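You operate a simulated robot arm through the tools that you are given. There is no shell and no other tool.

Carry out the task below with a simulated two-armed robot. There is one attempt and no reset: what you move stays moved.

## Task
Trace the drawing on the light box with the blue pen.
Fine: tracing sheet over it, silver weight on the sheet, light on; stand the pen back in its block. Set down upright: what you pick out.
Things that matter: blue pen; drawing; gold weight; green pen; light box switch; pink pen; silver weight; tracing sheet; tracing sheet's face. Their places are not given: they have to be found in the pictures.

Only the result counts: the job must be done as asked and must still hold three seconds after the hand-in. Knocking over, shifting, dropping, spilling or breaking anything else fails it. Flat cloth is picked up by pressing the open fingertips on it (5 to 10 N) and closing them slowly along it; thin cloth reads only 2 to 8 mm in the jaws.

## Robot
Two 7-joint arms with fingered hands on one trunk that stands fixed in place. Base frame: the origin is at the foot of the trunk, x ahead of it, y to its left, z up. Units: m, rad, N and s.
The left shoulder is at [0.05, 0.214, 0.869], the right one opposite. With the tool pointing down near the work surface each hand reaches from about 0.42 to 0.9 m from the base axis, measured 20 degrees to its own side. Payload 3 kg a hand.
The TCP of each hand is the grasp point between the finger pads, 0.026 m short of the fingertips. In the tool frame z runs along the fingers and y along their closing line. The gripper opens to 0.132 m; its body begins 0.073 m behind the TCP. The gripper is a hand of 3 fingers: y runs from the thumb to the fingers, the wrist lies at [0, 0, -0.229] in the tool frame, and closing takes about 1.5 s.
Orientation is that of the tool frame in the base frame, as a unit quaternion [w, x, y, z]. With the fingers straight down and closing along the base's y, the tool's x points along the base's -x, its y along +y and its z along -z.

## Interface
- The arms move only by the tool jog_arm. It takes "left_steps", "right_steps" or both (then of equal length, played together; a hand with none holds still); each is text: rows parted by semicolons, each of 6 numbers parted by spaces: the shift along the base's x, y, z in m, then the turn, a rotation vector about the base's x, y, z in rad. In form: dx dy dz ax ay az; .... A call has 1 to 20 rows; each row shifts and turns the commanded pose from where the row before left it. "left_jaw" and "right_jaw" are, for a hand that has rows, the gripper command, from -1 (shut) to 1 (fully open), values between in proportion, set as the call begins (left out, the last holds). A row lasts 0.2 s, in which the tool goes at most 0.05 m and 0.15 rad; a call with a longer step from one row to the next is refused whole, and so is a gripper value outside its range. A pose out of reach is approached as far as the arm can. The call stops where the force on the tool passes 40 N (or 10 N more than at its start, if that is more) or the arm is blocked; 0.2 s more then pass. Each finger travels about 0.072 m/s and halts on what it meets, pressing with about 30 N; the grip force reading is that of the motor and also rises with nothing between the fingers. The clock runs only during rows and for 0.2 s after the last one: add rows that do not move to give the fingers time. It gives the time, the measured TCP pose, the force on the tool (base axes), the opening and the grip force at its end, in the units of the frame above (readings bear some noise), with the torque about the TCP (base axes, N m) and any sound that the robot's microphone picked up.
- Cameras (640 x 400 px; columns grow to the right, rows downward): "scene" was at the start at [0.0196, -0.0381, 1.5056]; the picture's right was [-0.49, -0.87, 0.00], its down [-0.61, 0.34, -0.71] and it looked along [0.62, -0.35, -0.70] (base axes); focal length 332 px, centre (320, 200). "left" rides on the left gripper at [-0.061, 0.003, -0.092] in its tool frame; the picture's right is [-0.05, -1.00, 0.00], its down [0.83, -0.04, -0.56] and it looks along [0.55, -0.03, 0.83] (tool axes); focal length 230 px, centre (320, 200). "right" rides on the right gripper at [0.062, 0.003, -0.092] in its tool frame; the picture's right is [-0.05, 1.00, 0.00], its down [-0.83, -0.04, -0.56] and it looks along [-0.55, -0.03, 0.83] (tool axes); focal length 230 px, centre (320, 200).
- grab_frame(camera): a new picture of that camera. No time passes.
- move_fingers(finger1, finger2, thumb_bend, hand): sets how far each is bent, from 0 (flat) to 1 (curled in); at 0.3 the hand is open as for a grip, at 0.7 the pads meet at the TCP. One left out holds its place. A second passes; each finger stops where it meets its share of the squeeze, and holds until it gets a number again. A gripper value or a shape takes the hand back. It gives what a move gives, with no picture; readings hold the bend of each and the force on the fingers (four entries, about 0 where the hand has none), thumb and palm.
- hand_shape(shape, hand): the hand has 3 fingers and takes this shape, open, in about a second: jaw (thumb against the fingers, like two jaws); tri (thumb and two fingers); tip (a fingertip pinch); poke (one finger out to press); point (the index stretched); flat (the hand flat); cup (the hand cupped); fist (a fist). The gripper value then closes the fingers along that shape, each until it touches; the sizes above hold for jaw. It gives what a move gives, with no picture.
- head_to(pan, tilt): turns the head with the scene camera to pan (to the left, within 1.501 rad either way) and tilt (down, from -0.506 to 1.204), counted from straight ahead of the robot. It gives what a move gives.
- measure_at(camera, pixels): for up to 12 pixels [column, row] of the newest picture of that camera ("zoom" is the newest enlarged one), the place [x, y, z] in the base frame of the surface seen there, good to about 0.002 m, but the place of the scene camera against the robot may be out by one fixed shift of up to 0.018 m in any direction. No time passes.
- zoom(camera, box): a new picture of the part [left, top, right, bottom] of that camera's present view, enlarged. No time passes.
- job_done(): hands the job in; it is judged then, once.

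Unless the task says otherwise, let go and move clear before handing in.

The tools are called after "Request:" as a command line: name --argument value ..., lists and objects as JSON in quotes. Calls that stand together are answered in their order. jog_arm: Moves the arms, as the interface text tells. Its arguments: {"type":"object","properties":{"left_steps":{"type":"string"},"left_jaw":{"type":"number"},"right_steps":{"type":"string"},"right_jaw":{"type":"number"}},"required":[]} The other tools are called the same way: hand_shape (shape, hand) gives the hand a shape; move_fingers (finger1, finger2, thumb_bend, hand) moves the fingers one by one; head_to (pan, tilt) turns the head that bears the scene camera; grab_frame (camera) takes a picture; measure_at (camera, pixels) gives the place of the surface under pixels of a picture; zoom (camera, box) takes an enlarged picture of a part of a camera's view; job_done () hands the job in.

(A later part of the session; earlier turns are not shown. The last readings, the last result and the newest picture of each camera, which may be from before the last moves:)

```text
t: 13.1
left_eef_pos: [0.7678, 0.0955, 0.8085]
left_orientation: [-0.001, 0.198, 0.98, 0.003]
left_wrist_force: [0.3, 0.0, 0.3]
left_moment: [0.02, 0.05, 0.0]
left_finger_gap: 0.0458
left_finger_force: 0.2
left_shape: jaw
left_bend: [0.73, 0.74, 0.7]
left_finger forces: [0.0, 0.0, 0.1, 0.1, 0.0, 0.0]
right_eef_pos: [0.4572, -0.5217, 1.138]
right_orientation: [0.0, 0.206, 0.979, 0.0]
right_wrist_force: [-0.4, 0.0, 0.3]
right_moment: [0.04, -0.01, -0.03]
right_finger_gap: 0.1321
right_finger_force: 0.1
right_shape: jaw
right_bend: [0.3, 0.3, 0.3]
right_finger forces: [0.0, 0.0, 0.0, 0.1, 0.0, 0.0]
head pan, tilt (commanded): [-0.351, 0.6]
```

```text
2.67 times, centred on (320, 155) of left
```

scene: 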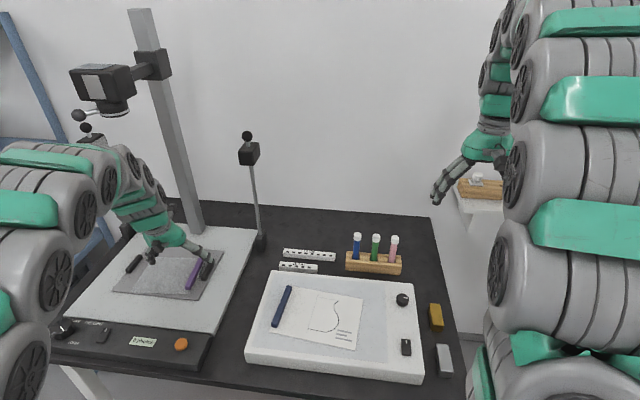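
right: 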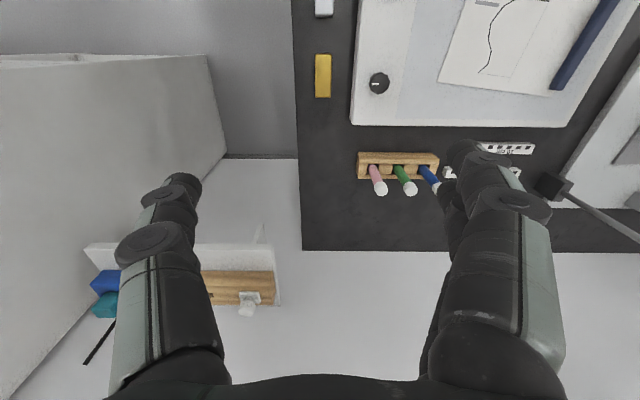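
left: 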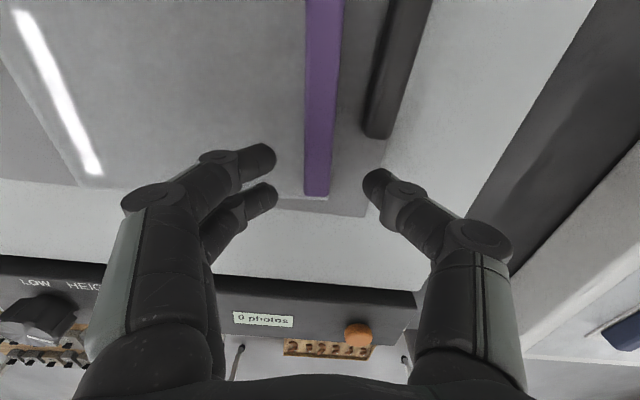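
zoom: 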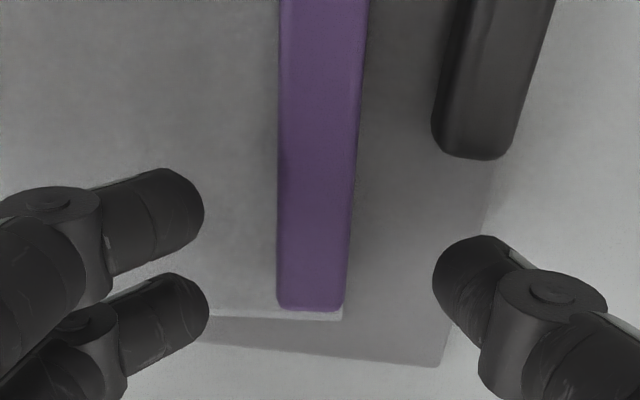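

Bar unchanged. Small shift to (0.772, 0.096) and lower to TCP z ≈ 0.794.

Request:
jog_arm --left_steps "0.004 0.0003 -0.004 0 0 0; 0 0 -0.005 0 0 0; 0 0 -0.005 0 0 0; 0 0 0 0 0 0"

Request:
zoom --camera "left" --box '[220, 80, 440, 230]'

```text
t: 14.1
left_eef_pos: [0.7723, 0.0953, 0.794]
left_orientation: [0.0, 0.198, 0.98, 0.003]
left_wrist_force: [-0.2, 0.2, 0.0]
left_moment: [0.0, 0.01, 0.02]
left_finger_gap: 0.0462
left_finger_force: 0.2
left_shape: jaw
left_bend: [0.73, 0.74, 0.7]
left_finger forces: [0.0, 0.0, 0.0, 0.0, 0.0, 0.0]
right_eef_pos: [0.4572, -0.5211, 1.1388]
right_orientation: [0.0, 0.207, 0.978, 0.0]
right_wrist_force: [-0.3, 0.3, 0.6]
right_moment: [-0.01, -0.02, 0.0]
right_finger_gap: 0.1319
right_finger_force: 0.0
right_shape: jaw
right_bend: [0.3, 0.3, 0.3]
right_finger forces: [0.0, 0.0, 0.0, 0.0, 0.0, 0.0]
head pan, tilt (commanded): [-0.351, 0.6]
```

```text
2.67 times, centred on (330, 155) of left
```

zoom: 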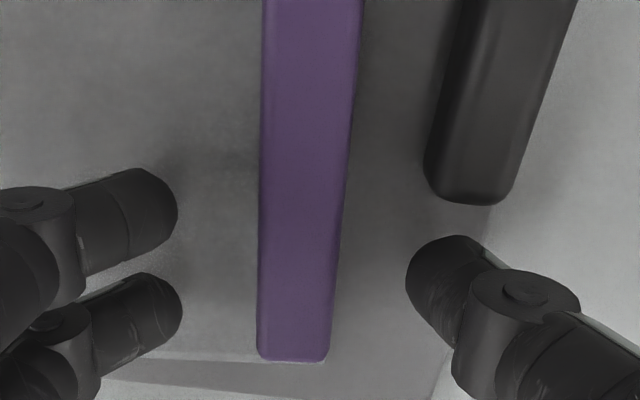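

No contact force, tips level. Now I close on the bar.

Request:
jog_arm --left_steps "0 0 0 0 0 0; 0 0 0 0 0 0; 0 0 0 0 0 0; 0 0 0 0 0 0; 0 0 0 0 0 0" --left_jaw -1

Request:
zoom --camera "left" --box '[220, 80, 440, 230]'

```text
t: 15.3
left_eef_pos: [0.7718, 0.0968, 0.7957]
left_orientation: [0.0, 0.198, 0.98, 0.003]
left_wrist_force: [-0.6, 0.5, -0.5]
left_moment: [0.03, -0.01, -0.02]
left_finger_gap: 0.0109
left_finger_force: 29.6
left_shape: jaw
left_bend: [0.72, 0.72, 0.7]
left_finger forces: [13.3, 13.5, 0.1, 0.0, 26.9, 0.0]
right_eef_pos: [0.458, -0.5206, 1.1392]
right_orientation: [0.0, 0.207, 0.978, 0.0]
right_wrist_force: [-0.2, -0.4, -0.3]
right_moment: [0.0, -0.02, 0.0]
right_finger_gap: 0.1319
right_finger_force: 0.0
right_shape: jaw
right_bend: [0.3, 0.3, 0.3]
right_finger forces: [0.0, 0.1, 0.0, 0.0, 0.0, 0.1]
head pan, tilt (commanded): [-0.351, 0.6]
```

```text
2.67 times, centred on (330, 155) of left
```

zoom: 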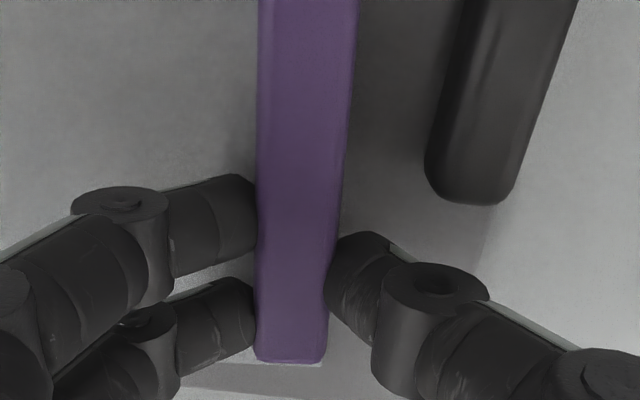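

The grip holds: fingers 13.3/13.5 N against the thumb's 26.9 N. I lift slowly and look how the sheet behaves.

Request:
jog_arm --left_steps "0 0 0.01 0 0 0; 0 0 0.015 0 0 0; 0 0 0.015 0 0 0; 0 0 0.02 0 0 0; 0 0 0 0 0 0"

Request:
grab_frame --camera "left"

Request:
grab_frame --camera "scene"

Request:
zoom --camera "scene" --box '[80, 200, 260, 320]'

```text
t: 16.5
left_eef_pos: [0.7746, 0.0949, 0.8555]
left_orientation: [0.0, 0.199, 0.98, 0.003]
left_wrist_force: [0.2, 0.0, -0.4]
left_moment: [-0.02, 0.02, -0.01]
left_finger_gap: 0.0109
left_finger_force: 30.4
left_shape: jaw
left_bend: [0.72, 0.72, 0.7]
left_finger forces: [13.5, 13.6, 0.0, 0.0, 27.1, 0.0]
right_eef_pos: [0.4575, -0.5207, 1.1389]
right_orientation: [0.0, 0.206, 0.978, 0.0]
right_wrist_force: [-0.4, 0.4, 1.8]
right_moment: [0.01, 0.01, -0.03]
right_finger_gap: 0.1319
right_finger_force: 0.1
right_shape: jaw
right_bend: [0.3, 0.3, 0.3]
right_finger forces: [0.0, 0.0, 0.1, 0.0, 0.0, 0.0]
head pan, tilt (commanded): [-0.351, 0.6]
```

```text
taken
```

left: 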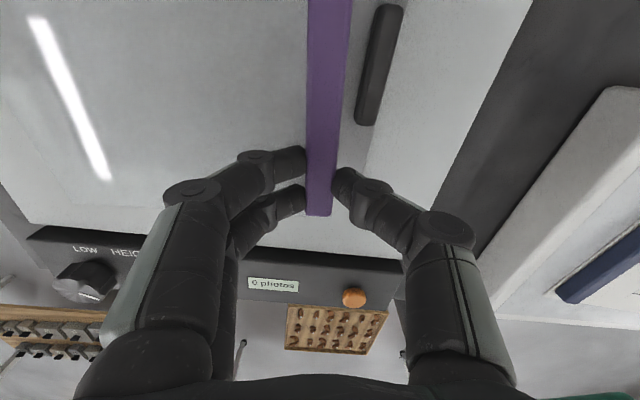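

```text
taken
```

scene: 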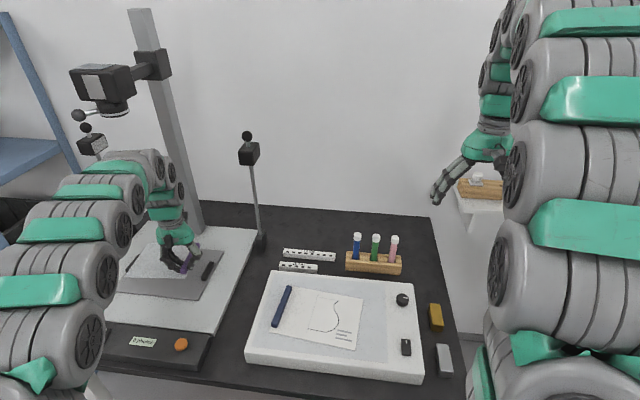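

```text
3.33 times, centred on (170, 260) of scene
```

zoom: 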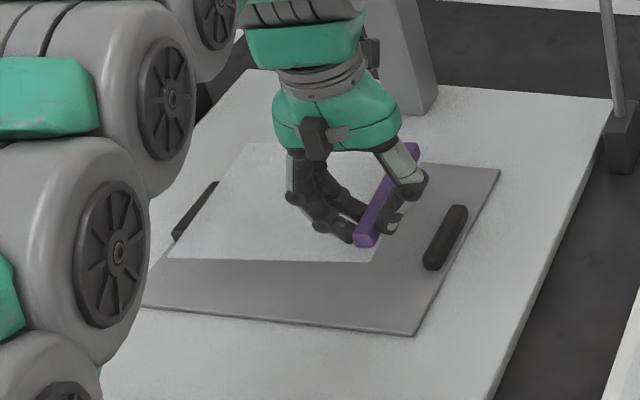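

The sheet rises rigid and level with the bar. The target for the TCP over the drawing works out at about (0.453, -0.261) with a −0.177 rad turn; I lift higher and carry it there, staying high.

Request:
jog_arm --left_steps "0 0 0.04 0 0 0; 0 0 0.04 0 0 0; -0.035 -0.012 0 0 0 0; -0.035 -0.012 0 0 0 0; -0.035 -0.012 0 0 0 0; -0.035 -0.012 0 0 0 0; -0.035 -0.012 0 0 0 0; -0.0184 -0.0369 0 0 0 -0.0221; -0.0184 -0.0369 0 0 0 -0.0221; -0.0184 -0.0369 0 0 0 -0.0221; -0.0184 -0.0369 0 0 0 -0.0221; 0 0 0 0 0 0"

Request:
grab_frame --camera "scene"

Request:
grab_frame --camera "left"

```text
t: 19.1
left_eef_pos: [0.524, -0.1127, 0.9347]
left_orientation: [0.001, 0.243, 0.97, 0.003]
left_wrist_force: [0.5, -0.5, -0.6]
left_moment: [0.03, 0.03, -0.01]
left_finger_gap: 0.011
left_finger_force: 29.8
left_shape: jaw
left_bend: [0.72, 0.72, 0.7]
left_finger forces: [13.5, 13.6, 0.0, 0.0, 27.1, 0.1]
right_eef_pos: [0.4577, -0.5205, 1.1402]
right_orientation: [0.0, 0.207, 0.978, -0.001]
right_wrist_force: [-0.4, -0.4, 0.5]
right_moment: [0.01, -0.03, 0.02]
right_finger_gap: 0.1318
right_finger_force: 0.1
right_shape: jaw
right_bend: [0.3, 0.3, 0.3]
right_finger forces: [0.0, 0.0, 0.0, 0.0, 0.0, 0.0]
head pan, tilt (commanded): [-0.351, 0.6]
```

```text
taken
```

scene: 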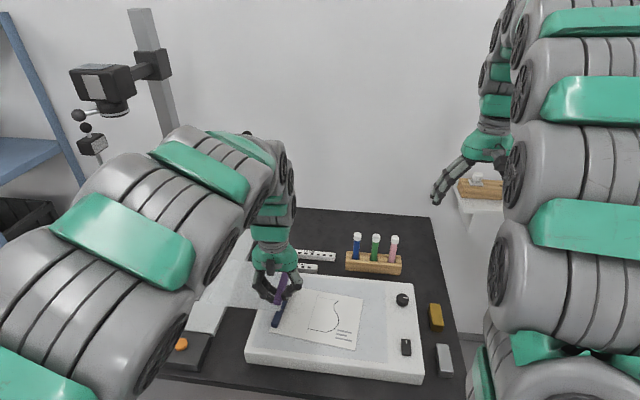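

```text
taken
```

left: 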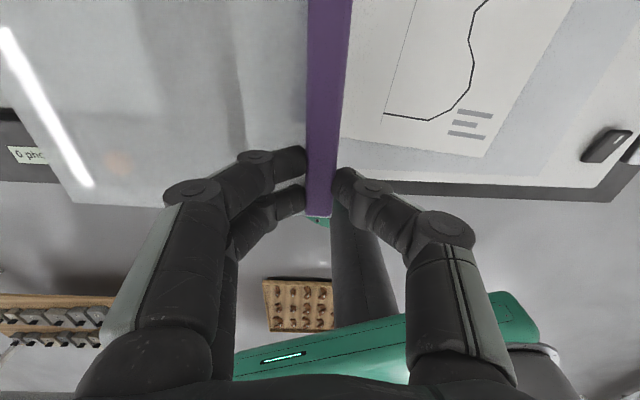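

The grip remains firm. I continue over the drawing to (0.453, -0.261), still high.

Request:
jog_arm --left_steps "-0.0178 -0.037 0 0 0 -0.0221; -0.0178 -0.037 0 0 0 -0.0221; -0.0178 -0.037 0 0 0 -0.0221; -0.0178 -0.037 0 0 0 -0.0221; 0 0 0 0 0 0"

Request:
grab_frame --camera "scene"

Request:
grab_frame --camera "left"

Request:
grab_frame --camera "right"

```text
t: 20.3
left_eef_pos: [0.4524, -0.2597, 0.9339]
left_orientation: [0.001, 0.284, 0.959, 0.002]
left_wrist_force: [-0.4, -0.1, -0.8]
left_moment: [-0.01, 0.04, -0.02]
left_finger_gap: 0.0108
left_finger_force: 29.8
left_shape: jaw
left_bend: [0.72, 0.72, 0.7]
left_finger forces: [13.5, 13.7, 0.0, 0.0, 27.3, 0.1]
right_eef_pos: [0.4589, -0.5213, 1.1395]
right_orientation: [0.0, 0.207, 0.978, 0.0]
right_wrist_force: [0.4, 0.7, 0.0]
right_moment: [0.05, 0.02, -0.04]
right_finger_gap: 0.1317
right_finger_force: 0.0
right_shape: jaw
right_bend: [0.3, 0.3, 0.3]
right_finger forces: [0.0, 0.0, 0.0, 0.0, 0.0, 0.0]
head pan, tilt (commanded): [-0.351, 0.6]
```

```text
taken
```

scene: 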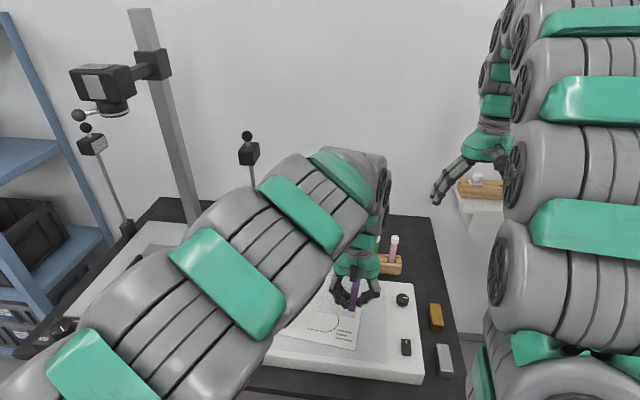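

```text
taken
```

left: 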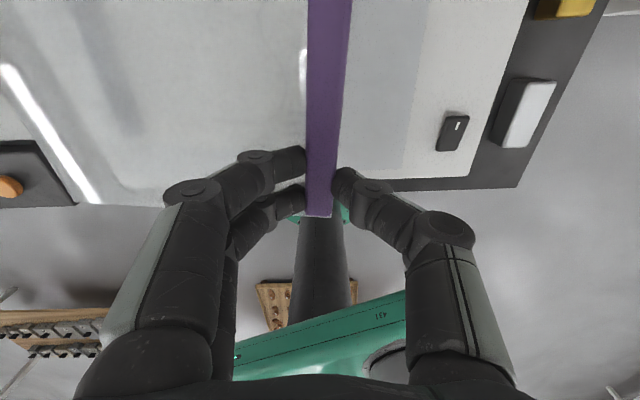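

```text
taken
```

right: 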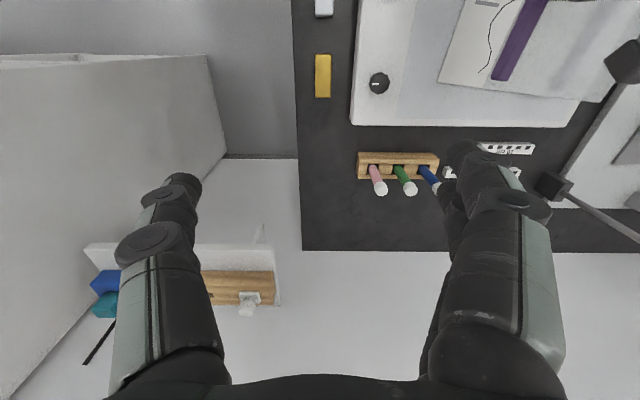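

Orientation is 33.0° as wanted. I lower to TCP z≈0.845 (sheet ~20 mm above the drawing) and check the alignment from the right-hand camera.

Request:
jog_arm --left_steps "0 0 -0.03 0 0 0; 0 0 -0.03 0 0 0; 0 0 -0.03 0 0 0; 0 0 0 0 0 0"

Request:
grab_frame --camera "right"

Request:
zoom --camera "right" --box '[360, 0, 620, 140]'

Request:
zoom --camera "scene" --box '[260, 240, 440, 380]'

Request:
grab_frame --camera "left"

```text
t: 21.3
left_eef_pos: [0.4513, -0.2593, 0.8429]
left_orientation: [0.001, 0.284, 0.959, 0.002]
left_wrist_force: [-0.1, 0.3, -0.7]
left_moment: [-0.02, 0.04, 0.03]
left_finger_gap: 0.0106
left_finger_force: 29.4
left_shape: jaw
left_bend: [0.72, 0.72, 0.7]
left_finger forces: [13.6, 13.7, 0.1, 0.1, 27.2, 0.1]
right_eef_pos: [0.4568, -0.5204, 1.1393]
right_orientation: [0.0, 0.207, 0.978, -0.001]
right_wrist_force: [-0.1, 0.1, -0.6]
right_moment: [0.01, -0.01, -0.02]
right_finger_gap: 0.1318
right_finger_force: 0.1
right_shape: jaw
right_bend: [0.3, 0.3, 0.3]
right_finger forces: [0.0, 0.0, 0.0, 0.0, 0.0, 0.0]
head pan, tilt (commanded): [-0.351, 0.6]
```

```text
taken
```

right: 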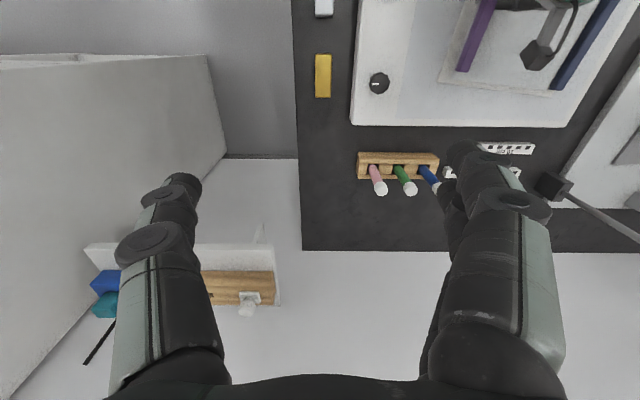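

```text
2.46 times, centred on (490, 70) of right
```

zoom: 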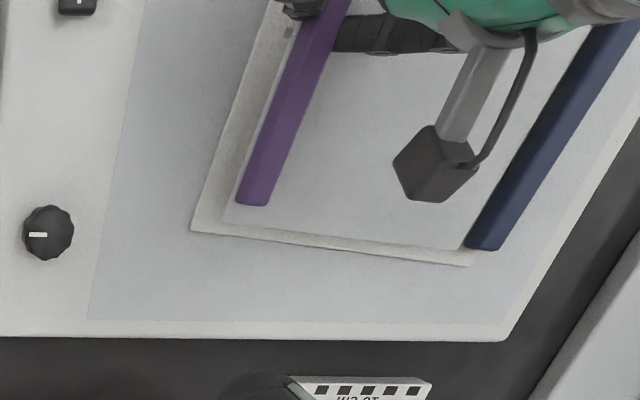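

```text
2.86 times, centred on (350, 310) of scene
```

zoom: 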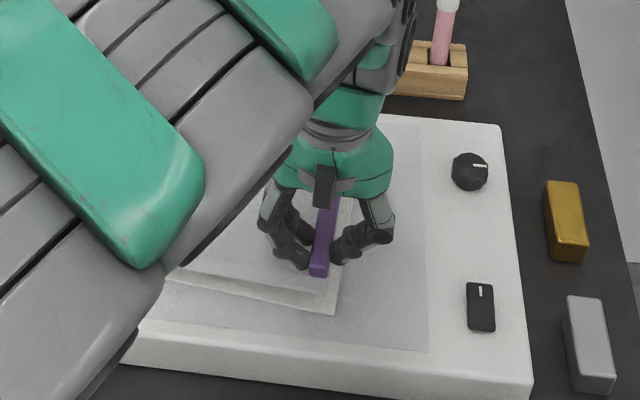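

```text
taken
```

left: 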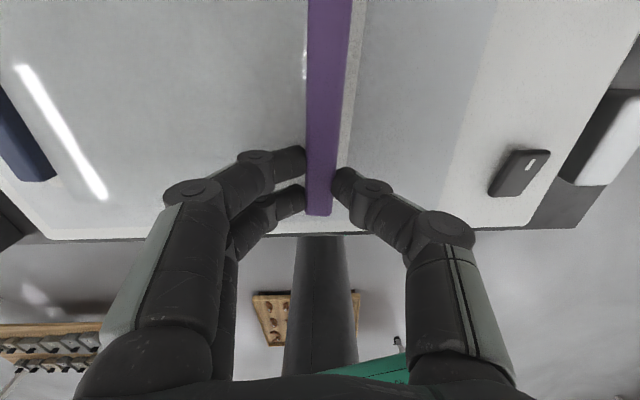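

Measuring sheet and drawing corners from the right-hand camera (sheet far-right corner ≈(450,79), drawing corner ≈(437,83), navy bar end ≈(552,88)).

Request:
measure_at --camera "right" --pixels '[[451, 77], [438, 82], [463, 68], [549, 88], [545, 88], [548, 90], [500, 84], [500, 90], [540, 93], [556, 87]]'

Request:
zoom --camera "right" --box '[430, 50, 590, 120]'

```text
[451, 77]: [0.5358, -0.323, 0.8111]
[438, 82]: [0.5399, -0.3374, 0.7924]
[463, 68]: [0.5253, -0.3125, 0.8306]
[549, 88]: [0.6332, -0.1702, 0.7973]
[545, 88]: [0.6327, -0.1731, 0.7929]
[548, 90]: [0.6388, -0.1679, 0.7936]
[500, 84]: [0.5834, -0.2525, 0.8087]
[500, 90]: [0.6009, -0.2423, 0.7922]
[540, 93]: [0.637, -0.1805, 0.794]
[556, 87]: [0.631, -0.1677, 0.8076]
```

```text
4.00 times, centred on (510, 85) of right
```

zoom: 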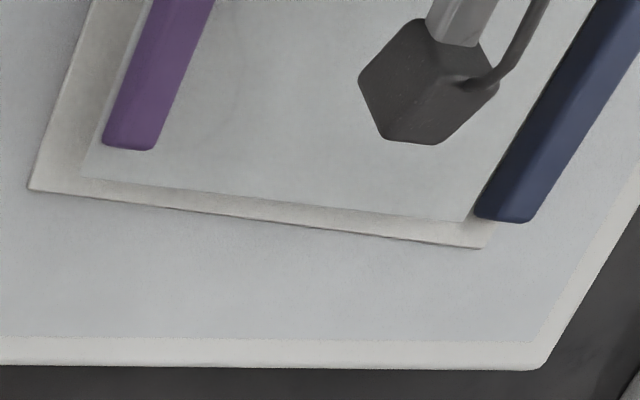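

Alignment is right: ~15 mm clearance to the navy bar, sheet inside the drawing's edges. Lowering gently to contact.

Request:
jog_arm --left_steps "0 0 -0.008 0 0 0; 0 0 -0.005 0 0 0; 0 0 -0.002 0 0 0; 0 0 -0.001 0 0 0; 0 0 0 0 0 0"

```text
t: 22.5
left_eef_pos: [0.4526, -0.2595, 0.8274]
left_orientation: [0.001, 0.284, 0.959, 0.003]
left_wrist_force: [0.3, -0.1, 0.5]
left_moment: [-0.01, 0.0, 0.0]
left_finger_gap: 0.011
left_finger_force: 30.1
left_shape: jaw
left_bend: [0.72, 0.72, 0.7]
left_finger forces: [13.5, 13.8, 0.1, 0.0, 27.2, 0.0]
right_eef_pos: [0.4574, -0.521, 1.1396]
right_orientation: [0.0, 0.207, 0.978, 0.0]
right_wrist_force: [-0.1, 0.0, 0.2]
right_moment: [-0.01, 0.02, 0.03]
right_finger_gap: 0.1316
right_finger_force: 0.0
right_shape: jaw
right_bend: [0.3, 0.3, 0.3]
right_finger forces: [0.0, 0.0, 0.1, 0.0, 0.0, 0.0]
head pan, tilt (commanded): [-0.351, 0.6]
```

Request:
jog_arm --left_steps "0 0 -0.001 0 0 0; 0 0 -0.001 0 0 0; 0 0 0 0 0 0"

Request:
zoom --camera "right" --box '[430, 50, 590, 120]'

```text
t: 23.3
left_eef_pos: [0.4539, -0.2596, 0.8259]
left_orientation: [0.001, 0.284, 0.959, 0.002]
left_wrist_force: [-0.3, 0.5, -0.6]
left_moment: [0.03, -0.02, -0.01]
left_finger_gap: 0.0108
left_finger_force: 29.5
left_shape: jaw
left_bend: [0.72, 0.72, 0.7]
left_finger forces: [13.7, 13.5, 0.0, 0.1, 27.2, 0.0]
right_eef_pos: [0.4578, -0.5203, 1.1397]
right_orientation: [0.0, 0.207, 0.978, -0.001]
right_wrist_force: [-0.5, -0.5, 0.1]
right_moment: [0.01, -0.01, 0.02]
right_finger_gap: 0.1321
right_finger_force: 0.0
right_shape: jaw
right_bend: [0.3, 0.3, 0.3]
right_finger forces: [0.0, 0.0, 0.1, 0.0, 0.1, 0.0]
head pan, tilt (commanded): [-0.351, 0.6]
```

```text
4.00 times, centred on (510, 85) of right
```

zoom: 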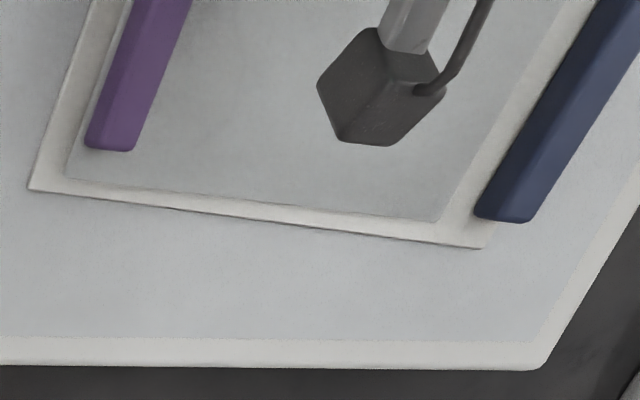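

No contact force yet, sheet about 2–3 mm above. Continue lowering in 1 mm steps.

Request:
jog_arm --left_steps "0 0 -0.001 0 0 0; 0 0 -0.001 0 0 0; 0 0 0 0 0 0"

Request:
jog_arm --left_steps "0 0 -0.001 0 0 0; 0 0 0 0 0 0"

```text
t: 24.1
left_eef_pos: [0.4533, -0.2607, 0.8254]
left_orientation: [0.001, 0.284, 0.959, 0.002]
left_wrist_force: [-0.5, 0.4, 1.2]
left_moment: [0.04, -0.03, 0.08]
left_finger_gap: 0.0109
left_finger_force: 29.9
left_shape: jaw
left_bend: [0.72, 0.72, 0.7]
left_finger forces: [13.8, 13.4, 0.1, 0.0, 27.1, 0.0]
right_eef_pos: [0.457, -0.5204, 1.1381]
right_orientation: [0.0, 0.207, 0.978, 0.0]
right_wrist_force: [-1.2, -1.3, 0.3]
right_moment: [0.01, 0.01, 0.01]
right_finger_gap: 0.1318
right_finger_force: 0.1
right_shape: jaw
right_bend: [0.3, 0.3, 0.3]
right_finger forces: [0.0, 0.1, 0.0, 0.1, 0.0, 0.0]
head pan, tilt (commanded): [-0.351, 0.6]
```

```text
t: 24.7
left_eef_pos: [0.4526, -0.2618, 0.8243]
left_orientation: [0.001, 0.284, 0.959, 0.003]
left_wrist_force: [-0.5, 0.7, -0.1]
left_moment: [0.02, -0.05, 0.02]
left_finger_gap: 0.0107
left_finger_force: 30.2
left_shape: jaw
left_bend: [0.72, 0.72, 0.7]
left_finger forces: [13.8, 13.5, 0.0, 0.1, 27.0, 0.0]
right_eef_pos: [0.4577, -0.5203, 1.1395]
right_orientation: [0.001, 0.207, 0.978, 0.0]
right_wrist_force: [0.4, 0.4, 0.4]
right_moment: [0.0, 0.01, -0.05]
right_finger_gap: 0.1318
right_finger_force: 0.0
right_shape: jaw
right_bend: [0.3, 0.3, 0.3]
right_finger forces: [0.0, 0.0, 0.1, 0.0, 0.1, 0.0]
head pan, tilt (commanded): [-0.351, 0.6]
```

Still no clear contact; lowering two more millimetres in single steps.

Request:
jog_arm --left_steps "0 0 -0.001 0 0 0; 0 0 0 0 0 0"

Request:
jog_arm --left_steps "0 0 -0.001 0 0 0; 0 0 0 0 0 0"

Request:
zoom --camera "right" --box '[430, 50, 590, 120]'

```text
t: 25.3
left_eef_pos: [0.4529, -0.2621, 0.8229]
left_orientation: [0.0, 0.284, 0.959, 0.003]
left_wrist_force: [-0.4, -0.3, 1.9]
left_moment: [0.07, -0.07, 0.03]
left_finger_gap: 0.0108
left_finger_force: 29.6
left_shape: jaw
left_bend: [0.72, 0.72, 0.7]
left_finger forces: [14.0, 14.1, 0.1, 0.0, 27.4, 0.0]
right_eef_pos: [0.4566, -0.5204, 1.1391]
right_orientation: [0.001, 0.206, 0.979, 0.0]
right_wrist_force: [0.6, 0.5, 0.0]
right_moment: [0.0, 0.0, 0.02]
right_finger_gap: 0.1317
right_finger_force: 0.1
right_shape: jaw
right_bend: [0.3, 0.3, 0.3]
right_finger forces: [0.1, 0.0, 0.0, 0.0, 0.0, 0.0]
head pan, tilt (commanded): [-0.351, 0.6]
```

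```text
t: 25.9
left_eef_pos: [0.4535, -0.2608, 0.8219]
left_orientation: [0.0, 0.284, 0.959, 0.003]
left_wrist_force: [-1.3, -0.3, 13.7]
left_moment: [0.11, -0.04, 0.03]
left_finger_gap: 0.0113
left_finger_force: 30.8
left_shape: jaw
left_bend: [0.72, 0.72, 0.7]
left_finger forces: [17.4, 17.9, 0.0, 0.0, 31.4, 0.0]
right_eef_pos: [0.458, -0.5218, 1.1395]
right_orientation: [-0.001, 0.208, 0.978, -0.001]
right_wrist_force: [0.4, 0.2, -0.7]
right_moment: [-0.03, -0.04, -0.02]
right_finger_gap: 0.132
right_finger_force: 0.0
right_shape: jaw
right_bend: [0.3, 0.3, 0.3]
right_finger forces: [0.0, 0.0, 0.1, 0.0, 0.0, 0.1]
head pan, tilt (commanded): [-0.351, 0.6]
```

```text
4.00 times, centred on (510, 85) of right
```

zoom: 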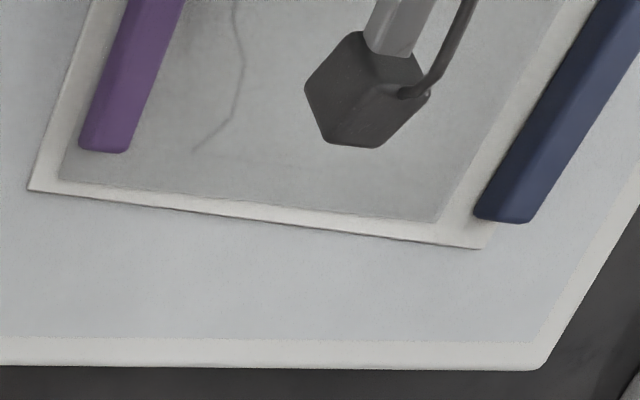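

Contact made at 13.7 N and the drawn line now shows faintly through the sheet. I ease up 1 mm, then open a little and rise straight up.

Request:
jog_arm --left_steps "0 0 0.001 0 0 0; 0 0 0 0 0 0"

Request:
jog_arm --left_steps "0 0 0 0 0 0; 0 0 0 0 0 0; 0 0 0 0 0 0; 0 0 0 0 0 0" --left_jaw -0.3

Request:
zoom --camera "left" --box '[200, 80, 440, 230]'

```text
t: 26.5
left_eef_pos: [0.4536, -0.2593, 0.8228]
left_orientation: [-0.001, 0.284, 0.959, 0.004]
left_wrist_force: [-0.8, -0.3, -0.5]
left_moment: [-0.01, -0.06, -0.01]
left_finger_gap: 0.0112
left_finger_force: 30.1
left_shape: jaw
left_bend: [0.72, 0.72, 0.7]
left_finger forces: [14.7, 14.4, 0.0, 0.1, 29.1, 0.0]
right_eef_pos: [0.4579, -0.5203, 1.1399]
right_orientation: [-0.001, 0.208, 0.978, 0.001]
right_wrist_force: [-1.5, 0.5, 0.1]
right_moment: [-0.02, 0.0, 0.01]
right_finger_gap: 0.132
right_finger_force: 0.1
right_shape: jaw
right_bend: [0.3, 0.3, 0.3]
right_finger forces: [0.0, 0.0, 0.0, 0.1, 0.1, 0.0]
head pan, tilt (commanded): [-0.351, 0.6]
```

```text
t: 27.5
left_eef_pos: [0.4543, -0.2604, 0.8234]
left_orientation: [0.001, 0.284, 0.959, 0.003]
left_wrist_force: [0.5, 0.5, -0.2]
left_moment: [0.01, 0.02, 0.06]
left_finger_gap: 0.0458
left_finger_force: 0.1
left_shape: jaw
left_bend: [0.74, 0.74, 0.7]
left_finger forces: [0.2, 0.1, 0.0, 0.0, 0.1, 0.0]
right_eef_pos: [0.4578, -0.5211, 1.1393]
right_orientation: [0.0, 0.206, 0.978, 0.001]
right_wrist_force: [-0.1, 0.1, 0.7]
right_moment: [0.02, 0.0, -0.02]
right_finger_gap: 0.1319
right_finger_force: 0.0
right_shape: jaw
right_bend: [0.3, 0.3, 0.3]
right_finger forces: [0.0, 0.1, 0.1, 0.0, 0.0, 0.0]
head pan, tilt (commanded): [-0.351, 0.6]
```

```text
2.67 times, centred on (320, 155) of left
```

zoom: 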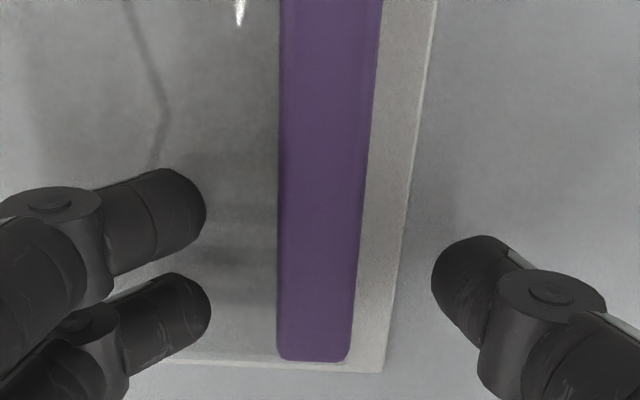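

Released cleanly, with no residual force. Rising straight up to view the result.

Request:
jog_arm --left_steps "0 0 0.02 0 0 0; 0 0 0.04 0 0 0; 0 0 0.04 0 0 0; 0 0 0.04 0 0 0; 0 0 0.04 0 0 0; 0 0 0.04 0 0 0; 0 0 0 0 0 0"

Request:
grab_frame --camera "left"

Request:
grab_frame --camera "right"

Request:
zoom --camera "right" --box '[360, 0, 620, 140]'

```text
t: 29.1
left_eef_pos: [0.4508, -0.2591, 1.0389]
left_orientation: [0.001, 0.285, 0.959, 0.003]
left_wrist_force: [-0.7, 0.8, -0.3]
left_moment: [-0.03, -0.01, 0.0]
left_finger_gap: 0.046
left_finger_force: 0.0
left_shape: jaw
left_bend: [0.74, 0.74, 0.7]
left_finger forces: [0.1, 0.0, 0.1, 0.1, 0.0, 0.1]
right_eef_pos: [0.4579, -0.5214, 1.1382]
right_orientation: [0.0, 0.207, 0.978, 0.0]
right_wrist_force: [0.7, -0.2, -0.1]
right_moment: [-0.01, 0.02, 0.01]
right_finger_gap: 0.1319
right_finger_force: 0.1
right_shape: jaw
right_bend: [0.3, 0.3, 0.3]
right_finger forces: [0.0, 0.1, 0.0, 0.0, 0.1, 0.1]
head pan, tilt (commanded): [-0.351, 0.6]
```

```text
taken
```

left: 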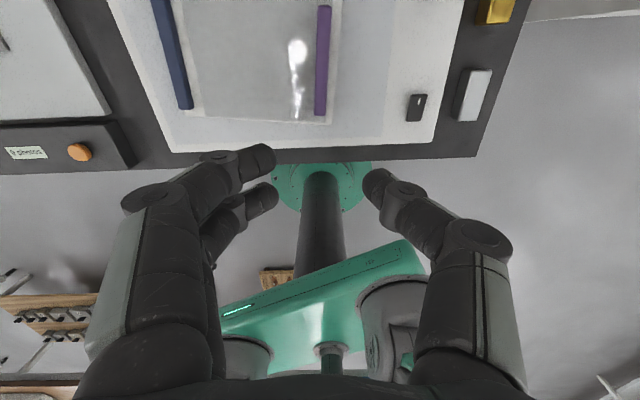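

```text
taken
```

right: 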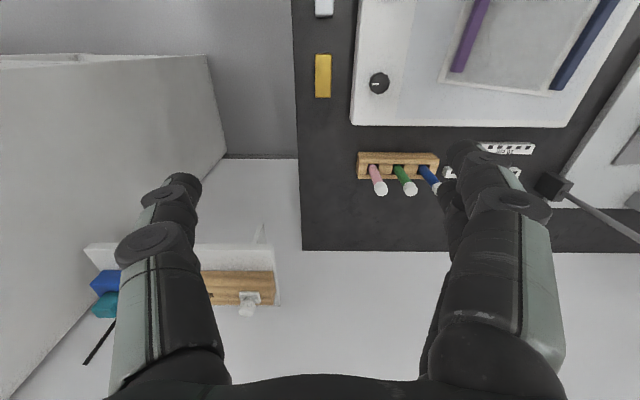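

```text
2.46 times, centred on (490, 70) of right
```

zoom: 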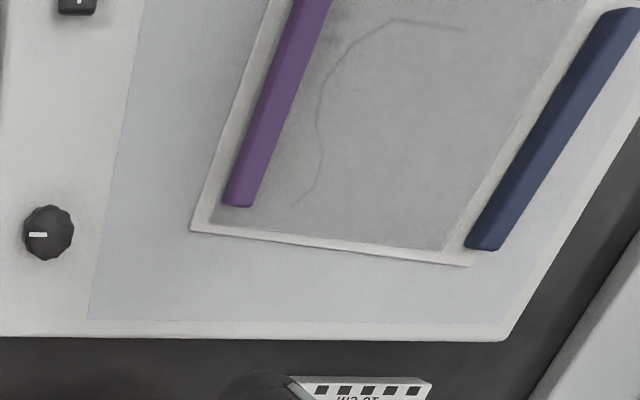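

The sheet lies well over the drawing, the heavy line is faintly visible through it. I now park the left arm out of the way to the left.

Request:
jog_arm --left_steps "0.004 0.045 0.008 0 0 0; 0.004 0.045 0.008 0 0 0; 0.004 0.045 0.008 0 0 0; 0.004 0.045 0.008 0 0 0; 0.004 0.045 0.008 0 0 0; 0.004 0.045 0.008 0 0 0; 0.004 0.045 0.008 0 0 0; 0.004 0.045 0.008 0 0 0; 0.004 0.045 0.008 0 0 0; 0.004 0.045 0.008 0 0 0; 0 0 0 0 0 0"

Request:
head_to --pan -0.51 --tilt 0.8

Request:
grab_frame --camera "scene"

Request:
zoom --camera "scene" --box '[200, 150, 440, 310]'

```text
t: 31.5
left_eef_pos: [0.4952, 0.1925, 1.1217]
left_orientation: [0.001, 0.285, 0.959, 0.002]
left_wrist_force: [0.1, 0.6, 0.4]
left_moment: [-0.01, -0.01, 0.02]
left_finger_gap: 0.0458
left_finger_force: 0.0
left_shape: jaw
left_bend: [0.74, 0.74, 0.7]
left_finger forces: [0.0, 0.1, 0.0, 0.1, 0.0, 0.0]
right_eef_pos: [0.458, -0.521, 1.1391]
right_orientation: [0.0, 0.207, 0.978, -0.001]
right_wrist_force: [0.2, -0.7, -0.4]
right_moment: [0.0, 0.0, 0.01]
right_finger_gap: 0.1322
right_finger_force: 0.1
right_shape: jaw
right_bend: [0.3, 0.3, 0.3]
right_finger forces: [0.0, 0.1, 0.0, 0.0, 0.1, 0.0]
head pan, tilt (commanded): [-0.351, 0.6]
```

```text
t: 32.2
left_eef_pos: [0.4939, 0.1929, 1.122]
left_orientation: [0.001, 0.284, 0.959, 0.002]
left_wrist_force: [-0.6, 0.3, -0.9]
left_moment: [0.03, -0.03, 0.01]
left_finger_gap: 0.0459
left_finger_force: 0.0
left_shape: jaw
left_bend: [0.74, 0.74, 0.7]
left_finger forces: [0.1, 0.0, 0.0, 0.0, 0.0, 0.1]
right_eef_pos: [0.4582, -0.5208, 1.139]
right_orientation: [0.0, 0.207, 0.978, 0.0]
right_wrist_force: [-0.1, -0.3, 0.4]
right_moment: [0.01, 0.01, 0.02]
right_finger_gap: 0.1319
right_finger_force: 0.0
right_shape: jaw
right_bend: [0.3, 0.3, 0.3]
right_finger forces: [0.1, 0.0, 0.1, 0.0, 0.0, 0.0]
head pan, tilt (commanded): [-0.51, 0.799]
```

```text
taken
```

scene: 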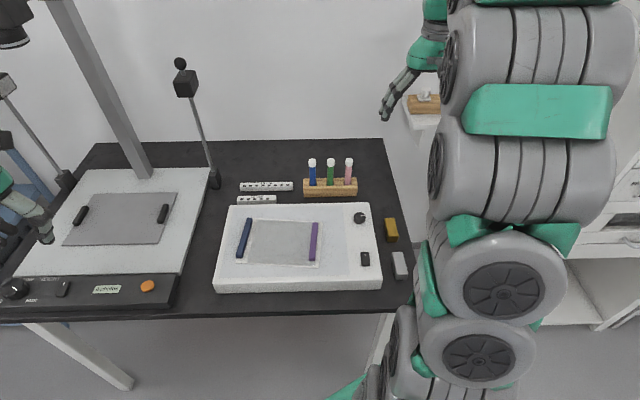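

```text
2.50 times, centred on (320, 230) of scene
```

zoom: 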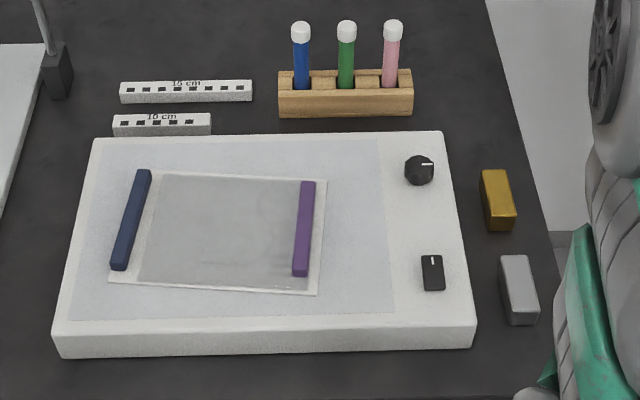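

Next is the silver weight at about (0.34,-0.455). I tilt the right hand slightly backward and lower so its camera can see the weight and the switch.

Request:
jog_arm --right_steps "-0.01 0.01 -0.02 0 0.13 0; -0.01 0.01 -0.02 0 0.13 0; -0.01 0.01 -0.02 0 0.13 0; 0 0 -0.02 0 0.1 0; 0 0 0 0 0 0"

Request:
grab_frame --camera "right"

```text
t: 33.4
left_eef_pos: [0.494, 0.1921, 1.1218]
left_orientation: [0.001, 0.285, 0.959, 0.002]
left_wrist_force: [-0.6, -0.2, 0.9]
left_moment: [0.01, 0.02, -0.03]
left_finger_gap: 0.0458
left_finger_force: 0.1
left_shape: jaw
left_bend: [0.74, 0.74, 0.7]
left_finger forces: [0.1, 0.0, 0.0, 0.0, 0.0, 0.0]
right_eef_pos: [0.4289, -0.4912, 1.0583]
right_orientation: [-0.238, 0.201, 0.949, -0.049]
right_wrist_force: [-0.4, -0.8, 0.7]
right_moment: [-0.05, 0.05, -0.01]
right_finger_gap: 0.1319
right_finger_force: 0.1
right_shape: jaw
right_bend: [0.3, 0.3, 0.3]
right_finger forces: [0.0, 0.0, 0.1, 0.0, 0.1, 0.1]
head pan, tilt (commanded): [-0.51, 0.799]
```

```text
taken
```

right: 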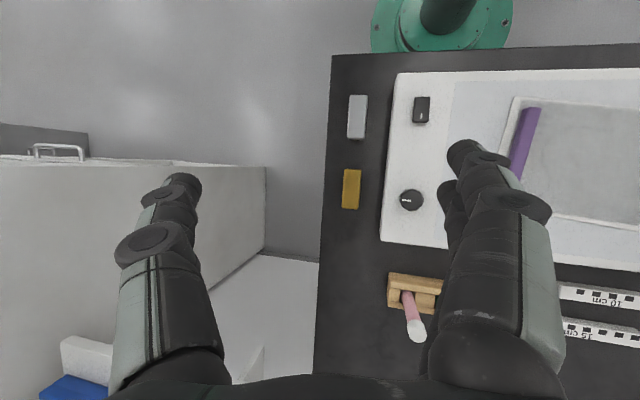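

Weights at (357,117) and (351,188), switch at (421,110) are in view. Zooming and measuring.

Request:
zoom --camera "right" --box '[310, 60, 470, 160]'

Request:
measure_at --camera "zoom" --pixels '[[155, 145], [222, 145], [152, 300], [215, 300], [185, 222], [190, 312], [415, 155], [475, 160], [410, 245], [470, 245], [448, 175], [440, 225]]'

```text
4.00 times, centred on (390, 110) of right
```

zoom: 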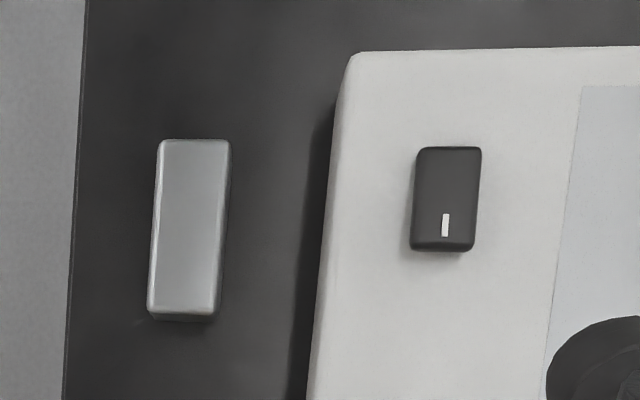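

```text
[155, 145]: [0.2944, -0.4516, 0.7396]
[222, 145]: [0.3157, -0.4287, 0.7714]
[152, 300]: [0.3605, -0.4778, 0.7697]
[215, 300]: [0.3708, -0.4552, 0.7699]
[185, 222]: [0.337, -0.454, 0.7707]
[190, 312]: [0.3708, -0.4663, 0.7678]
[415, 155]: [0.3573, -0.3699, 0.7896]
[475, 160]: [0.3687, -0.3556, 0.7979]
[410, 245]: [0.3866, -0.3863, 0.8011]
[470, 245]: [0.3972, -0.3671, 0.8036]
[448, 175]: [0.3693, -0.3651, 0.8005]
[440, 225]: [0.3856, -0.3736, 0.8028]
```

Silver weight: centre ≈(0.338,-0.453), top 0.771, about 0.065 x 0.026 x 0.031 m, long axis ≈(0.90,-0.43). I check the free gap to the light box's side and the gold weight.

Request:
measure_at --camera "zoom" --pixels '[[345, 120], [338, 180], [333, 225], [326, 290], [318, 180], [310, 225], [300, 290], [250, 225], [290, 225], [225, 225], [148, 225], [100, 225]]'

Request:
zoom --camera "right" --box '[310, 130, 470, 230]'

Request:
measure_at --camera "zoom" --pixels '[[140, 165], [200, 165], [130, 305], [190, 305], [165, 235], [325, 235], [135, 320], [165, 160], [400, 280], [440, 280], [405, 262]]'

```text
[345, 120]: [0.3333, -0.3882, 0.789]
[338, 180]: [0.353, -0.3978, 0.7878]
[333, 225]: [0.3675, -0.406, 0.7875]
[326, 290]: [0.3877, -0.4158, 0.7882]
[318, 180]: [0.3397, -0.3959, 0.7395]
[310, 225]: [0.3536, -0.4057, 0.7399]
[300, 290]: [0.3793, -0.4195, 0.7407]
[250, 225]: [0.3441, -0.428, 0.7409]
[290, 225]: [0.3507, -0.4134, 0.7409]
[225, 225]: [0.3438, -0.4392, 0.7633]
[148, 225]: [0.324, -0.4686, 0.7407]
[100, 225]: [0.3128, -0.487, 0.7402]
```

```text
4.00 times, centred on (390, 180) of right
```

zoom: 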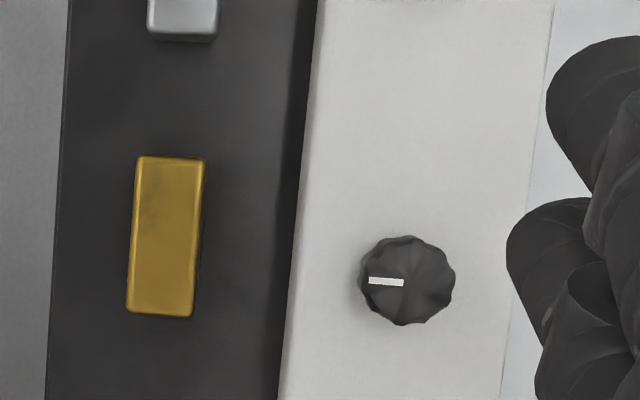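

```text
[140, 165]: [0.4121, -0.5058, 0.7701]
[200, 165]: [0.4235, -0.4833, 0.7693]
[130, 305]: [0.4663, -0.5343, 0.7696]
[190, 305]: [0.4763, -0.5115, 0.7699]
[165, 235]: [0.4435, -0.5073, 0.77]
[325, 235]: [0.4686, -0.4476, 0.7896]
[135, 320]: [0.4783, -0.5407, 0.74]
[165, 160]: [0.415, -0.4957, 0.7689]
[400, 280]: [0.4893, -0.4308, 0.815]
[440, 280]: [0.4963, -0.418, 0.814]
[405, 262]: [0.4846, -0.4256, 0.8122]
```

Free gap from weight centre to box edge is 56 mm, enough for the curled finger if I open only ~40 mm and stay 3 mm outward. I bring the right hand upright above the weight.

Request:
jog_arm --right_steps "-0.0185 0.0071 -0.03 0 -0.13 0; -0.0185 0.0071 -0.03 0 -0.13 0; -0.0185 0.0071 -0.03 0 -0.13 0; -0.0185 0.0071 -0.03 0 -0.1 0; -0.0185 0.0071 -0.03 0 0 -0.045; 0 0 0 0 0 0; 0 0 0 0 0 0" --right_jaw -0.39

Request:
grab_frame --camera "right"

Request:
zoom --camera "scene" --box '[320, 180, 500, 320]'

```text
t: 35.0
left_eef_pos: [0.4934, 0.1925, 1.123]
left_orientation: [0.0, 0.284, 0.959, 0.003]
left_wrist_force: [1.0, 0.0, 0.3]
left_moment: [0.05, 0.01, 0.01]
left_finger_gap: 0.0461
left_finger_force: 0.2
left_shape: jaw
left_bend: [0.74, 0.74, 0.7]
left_finger forces: [0.0, 0.1, 0.0, 0.0, 0.0, 0.0]
right_eef_pos: [0.3356, -0.4548, 0.9095]
right_orientation: [0.0, 0.23, 0.973, 0.0]
right_wrist_force: [0.5, 0.2, 0.2]
right_moment: [0.02, 0.0, 0.03]
right_finger_gap: 0.0405
right_finger_force: 0.0
right_shape: jaw
right_bend: [0.73, 0.73, 0.7]
right_finger forces: [0.0, 0.1, 0.0, 0.0, 0.0, 0.0]
head pan, tilt (commanded): [-0.51, 0.799]
```

```text
taken
```

right: 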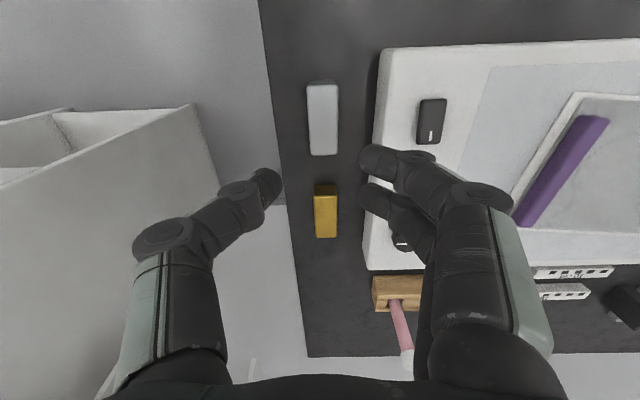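

```text
2.86 times, centred on (410, 250) of scene
```

zoom: 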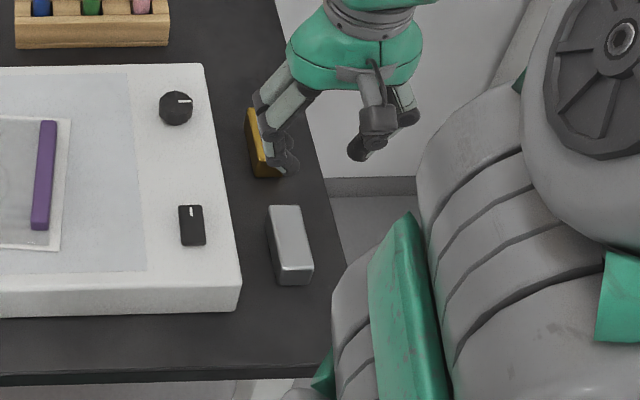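

I'm above the weight with 40 mm opening. Re-measuring the weight's corners from this nearer view.

Request:
zoom --camera "right" --box '[270, 60, 430, 160]'

Request:
measure_at --camera "zoom" --pixels '[[155, 105], [265, 105], [165, 370], [270, 365], [212, 230], [160, 230], [268, 230], [440, 230], [405, 300]]'

```text
4.00 times, centred on (350, 110) of right
```

zoom: 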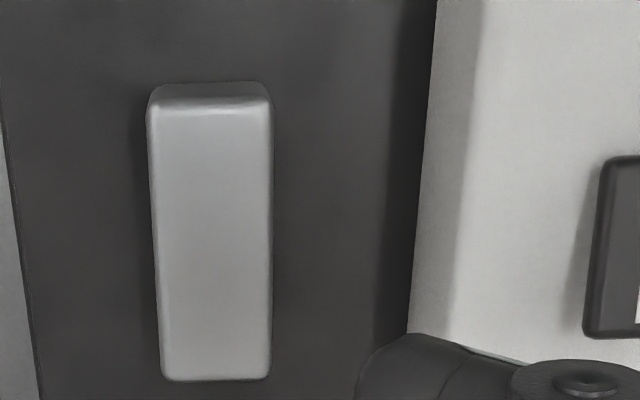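

```text
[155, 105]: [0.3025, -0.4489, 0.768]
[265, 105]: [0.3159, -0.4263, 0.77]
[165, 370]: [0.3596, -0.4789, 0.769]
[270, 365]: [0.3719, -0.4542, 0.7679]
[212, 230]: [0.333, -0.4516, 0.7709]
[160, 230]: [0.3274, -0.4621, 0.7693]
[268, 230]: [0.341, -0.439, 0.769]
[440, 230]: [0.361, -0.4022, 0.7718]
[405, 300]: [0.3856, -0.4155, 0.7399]
```

Weight centre (0.3375,-0.452), the hand is positioned right. Lowering in two stages with a check.

Request:
jog_arm --right_steps "0.0005 0 -0.035 0 0 0; 0 0 -0.035 0 0 0; 0 0 -0.03 0 0 0; 0 0 -0.01 0 0 0; 0 0 0 0 0 0"

Request:
grab_frame --camera "right"

Request:
zoom --camera "right" --box '[200, 80, 440, 230]'

```text
t: 36.2
left_eef_pos: [0.4934, 0.192, 1.1228]
left_orientation: [0.001, 0.284, 0.959, 0.002]
left_wrist_force: [-0.3, -0.2, -0.4]
left_moment: [0.0, -0.01, 0.04]
left_finger_gap: 0.0461
left_finger_force: 0.0
left_shape: jaw
left_bend: [0.74, 0.74, 0.7]
left_finger forces: [0.0, 0.0, 0.1, 0.0, 0.0, 0.0]
right_eef_pos: [0.3357, -0.4547, 0.7983]
right_orientation: [0.0, 0.229, 0.973, 0.0]
right_wrist_force: [0.0, 0.0, -0.9]
right_moment: [0.0, 0.01, -0.01]
right_finger_gap: 0.0407
right_finger_force: 0.0
right_shape: jaw
right_bend: [0.73, 0.73, 0.7]
right_finger forces: [0.0, 0.1, 0.1, 0.0, 0.1, 0.1]
head pan, tilt (commanded): [-0.51, 0.799]
```

```text
taken
```

right: 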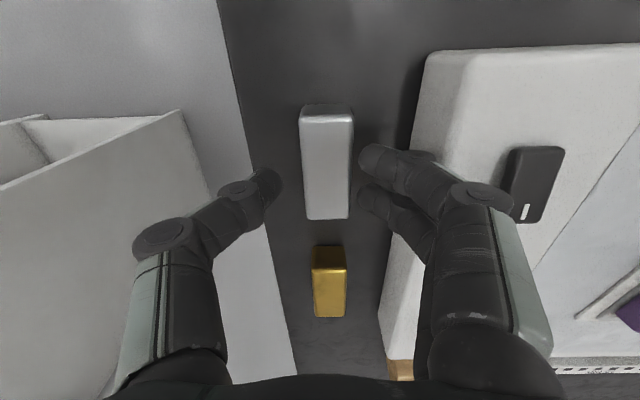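

```text
2.67 times, centred on (320, 155) of right
```

zoom: 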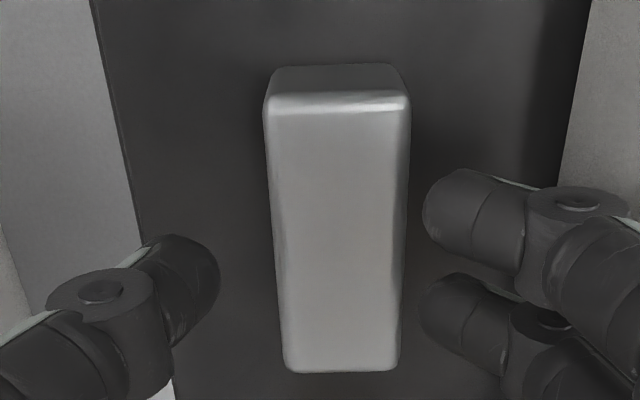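

The finger's second knuckle at zoom (575,200) looks close to the box's edge; I measure it before going lower.

Request:
measure_at --camera "zoom" --pixels '[[575, 200], [620, 205], [540, 200], [430, 205], [555, 100], [575, 120], [545, 320], [100, 290], [145, 300], [215, 275], [600, 300]]'

Request:
measure_at --camera "right" --pixels '[[425, 75], [415, 130], [400, 255], [392, 300], [450, 180], [480, 190], [508, 200], [470, 240], [430, 170]]'

```text
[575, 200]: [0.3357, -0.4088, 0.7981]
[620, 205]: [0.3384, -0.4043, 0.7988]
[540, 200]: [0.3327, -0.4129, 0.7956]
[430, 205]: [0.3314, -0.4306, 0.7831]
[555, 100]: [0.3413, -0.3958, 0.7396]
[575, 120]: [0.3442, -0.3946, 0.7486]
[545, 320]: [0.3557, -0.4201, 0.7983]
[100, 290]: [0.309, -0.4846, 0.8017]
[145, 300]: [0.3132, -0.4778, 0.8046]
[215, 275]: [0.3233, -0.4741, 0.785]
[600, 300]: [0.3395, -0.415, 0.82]
```

```text
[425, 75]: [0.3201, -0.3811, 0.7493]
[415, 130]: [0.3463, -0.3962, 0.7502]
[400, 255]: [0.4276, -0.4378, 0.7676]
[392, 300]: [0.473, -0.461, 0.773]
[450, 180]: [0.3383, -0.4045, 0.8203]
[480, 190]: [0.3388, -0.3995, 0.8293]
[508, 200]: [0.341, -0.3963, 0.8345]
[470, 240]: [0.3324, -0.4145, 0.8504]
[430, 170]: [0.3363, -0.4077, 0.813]
```

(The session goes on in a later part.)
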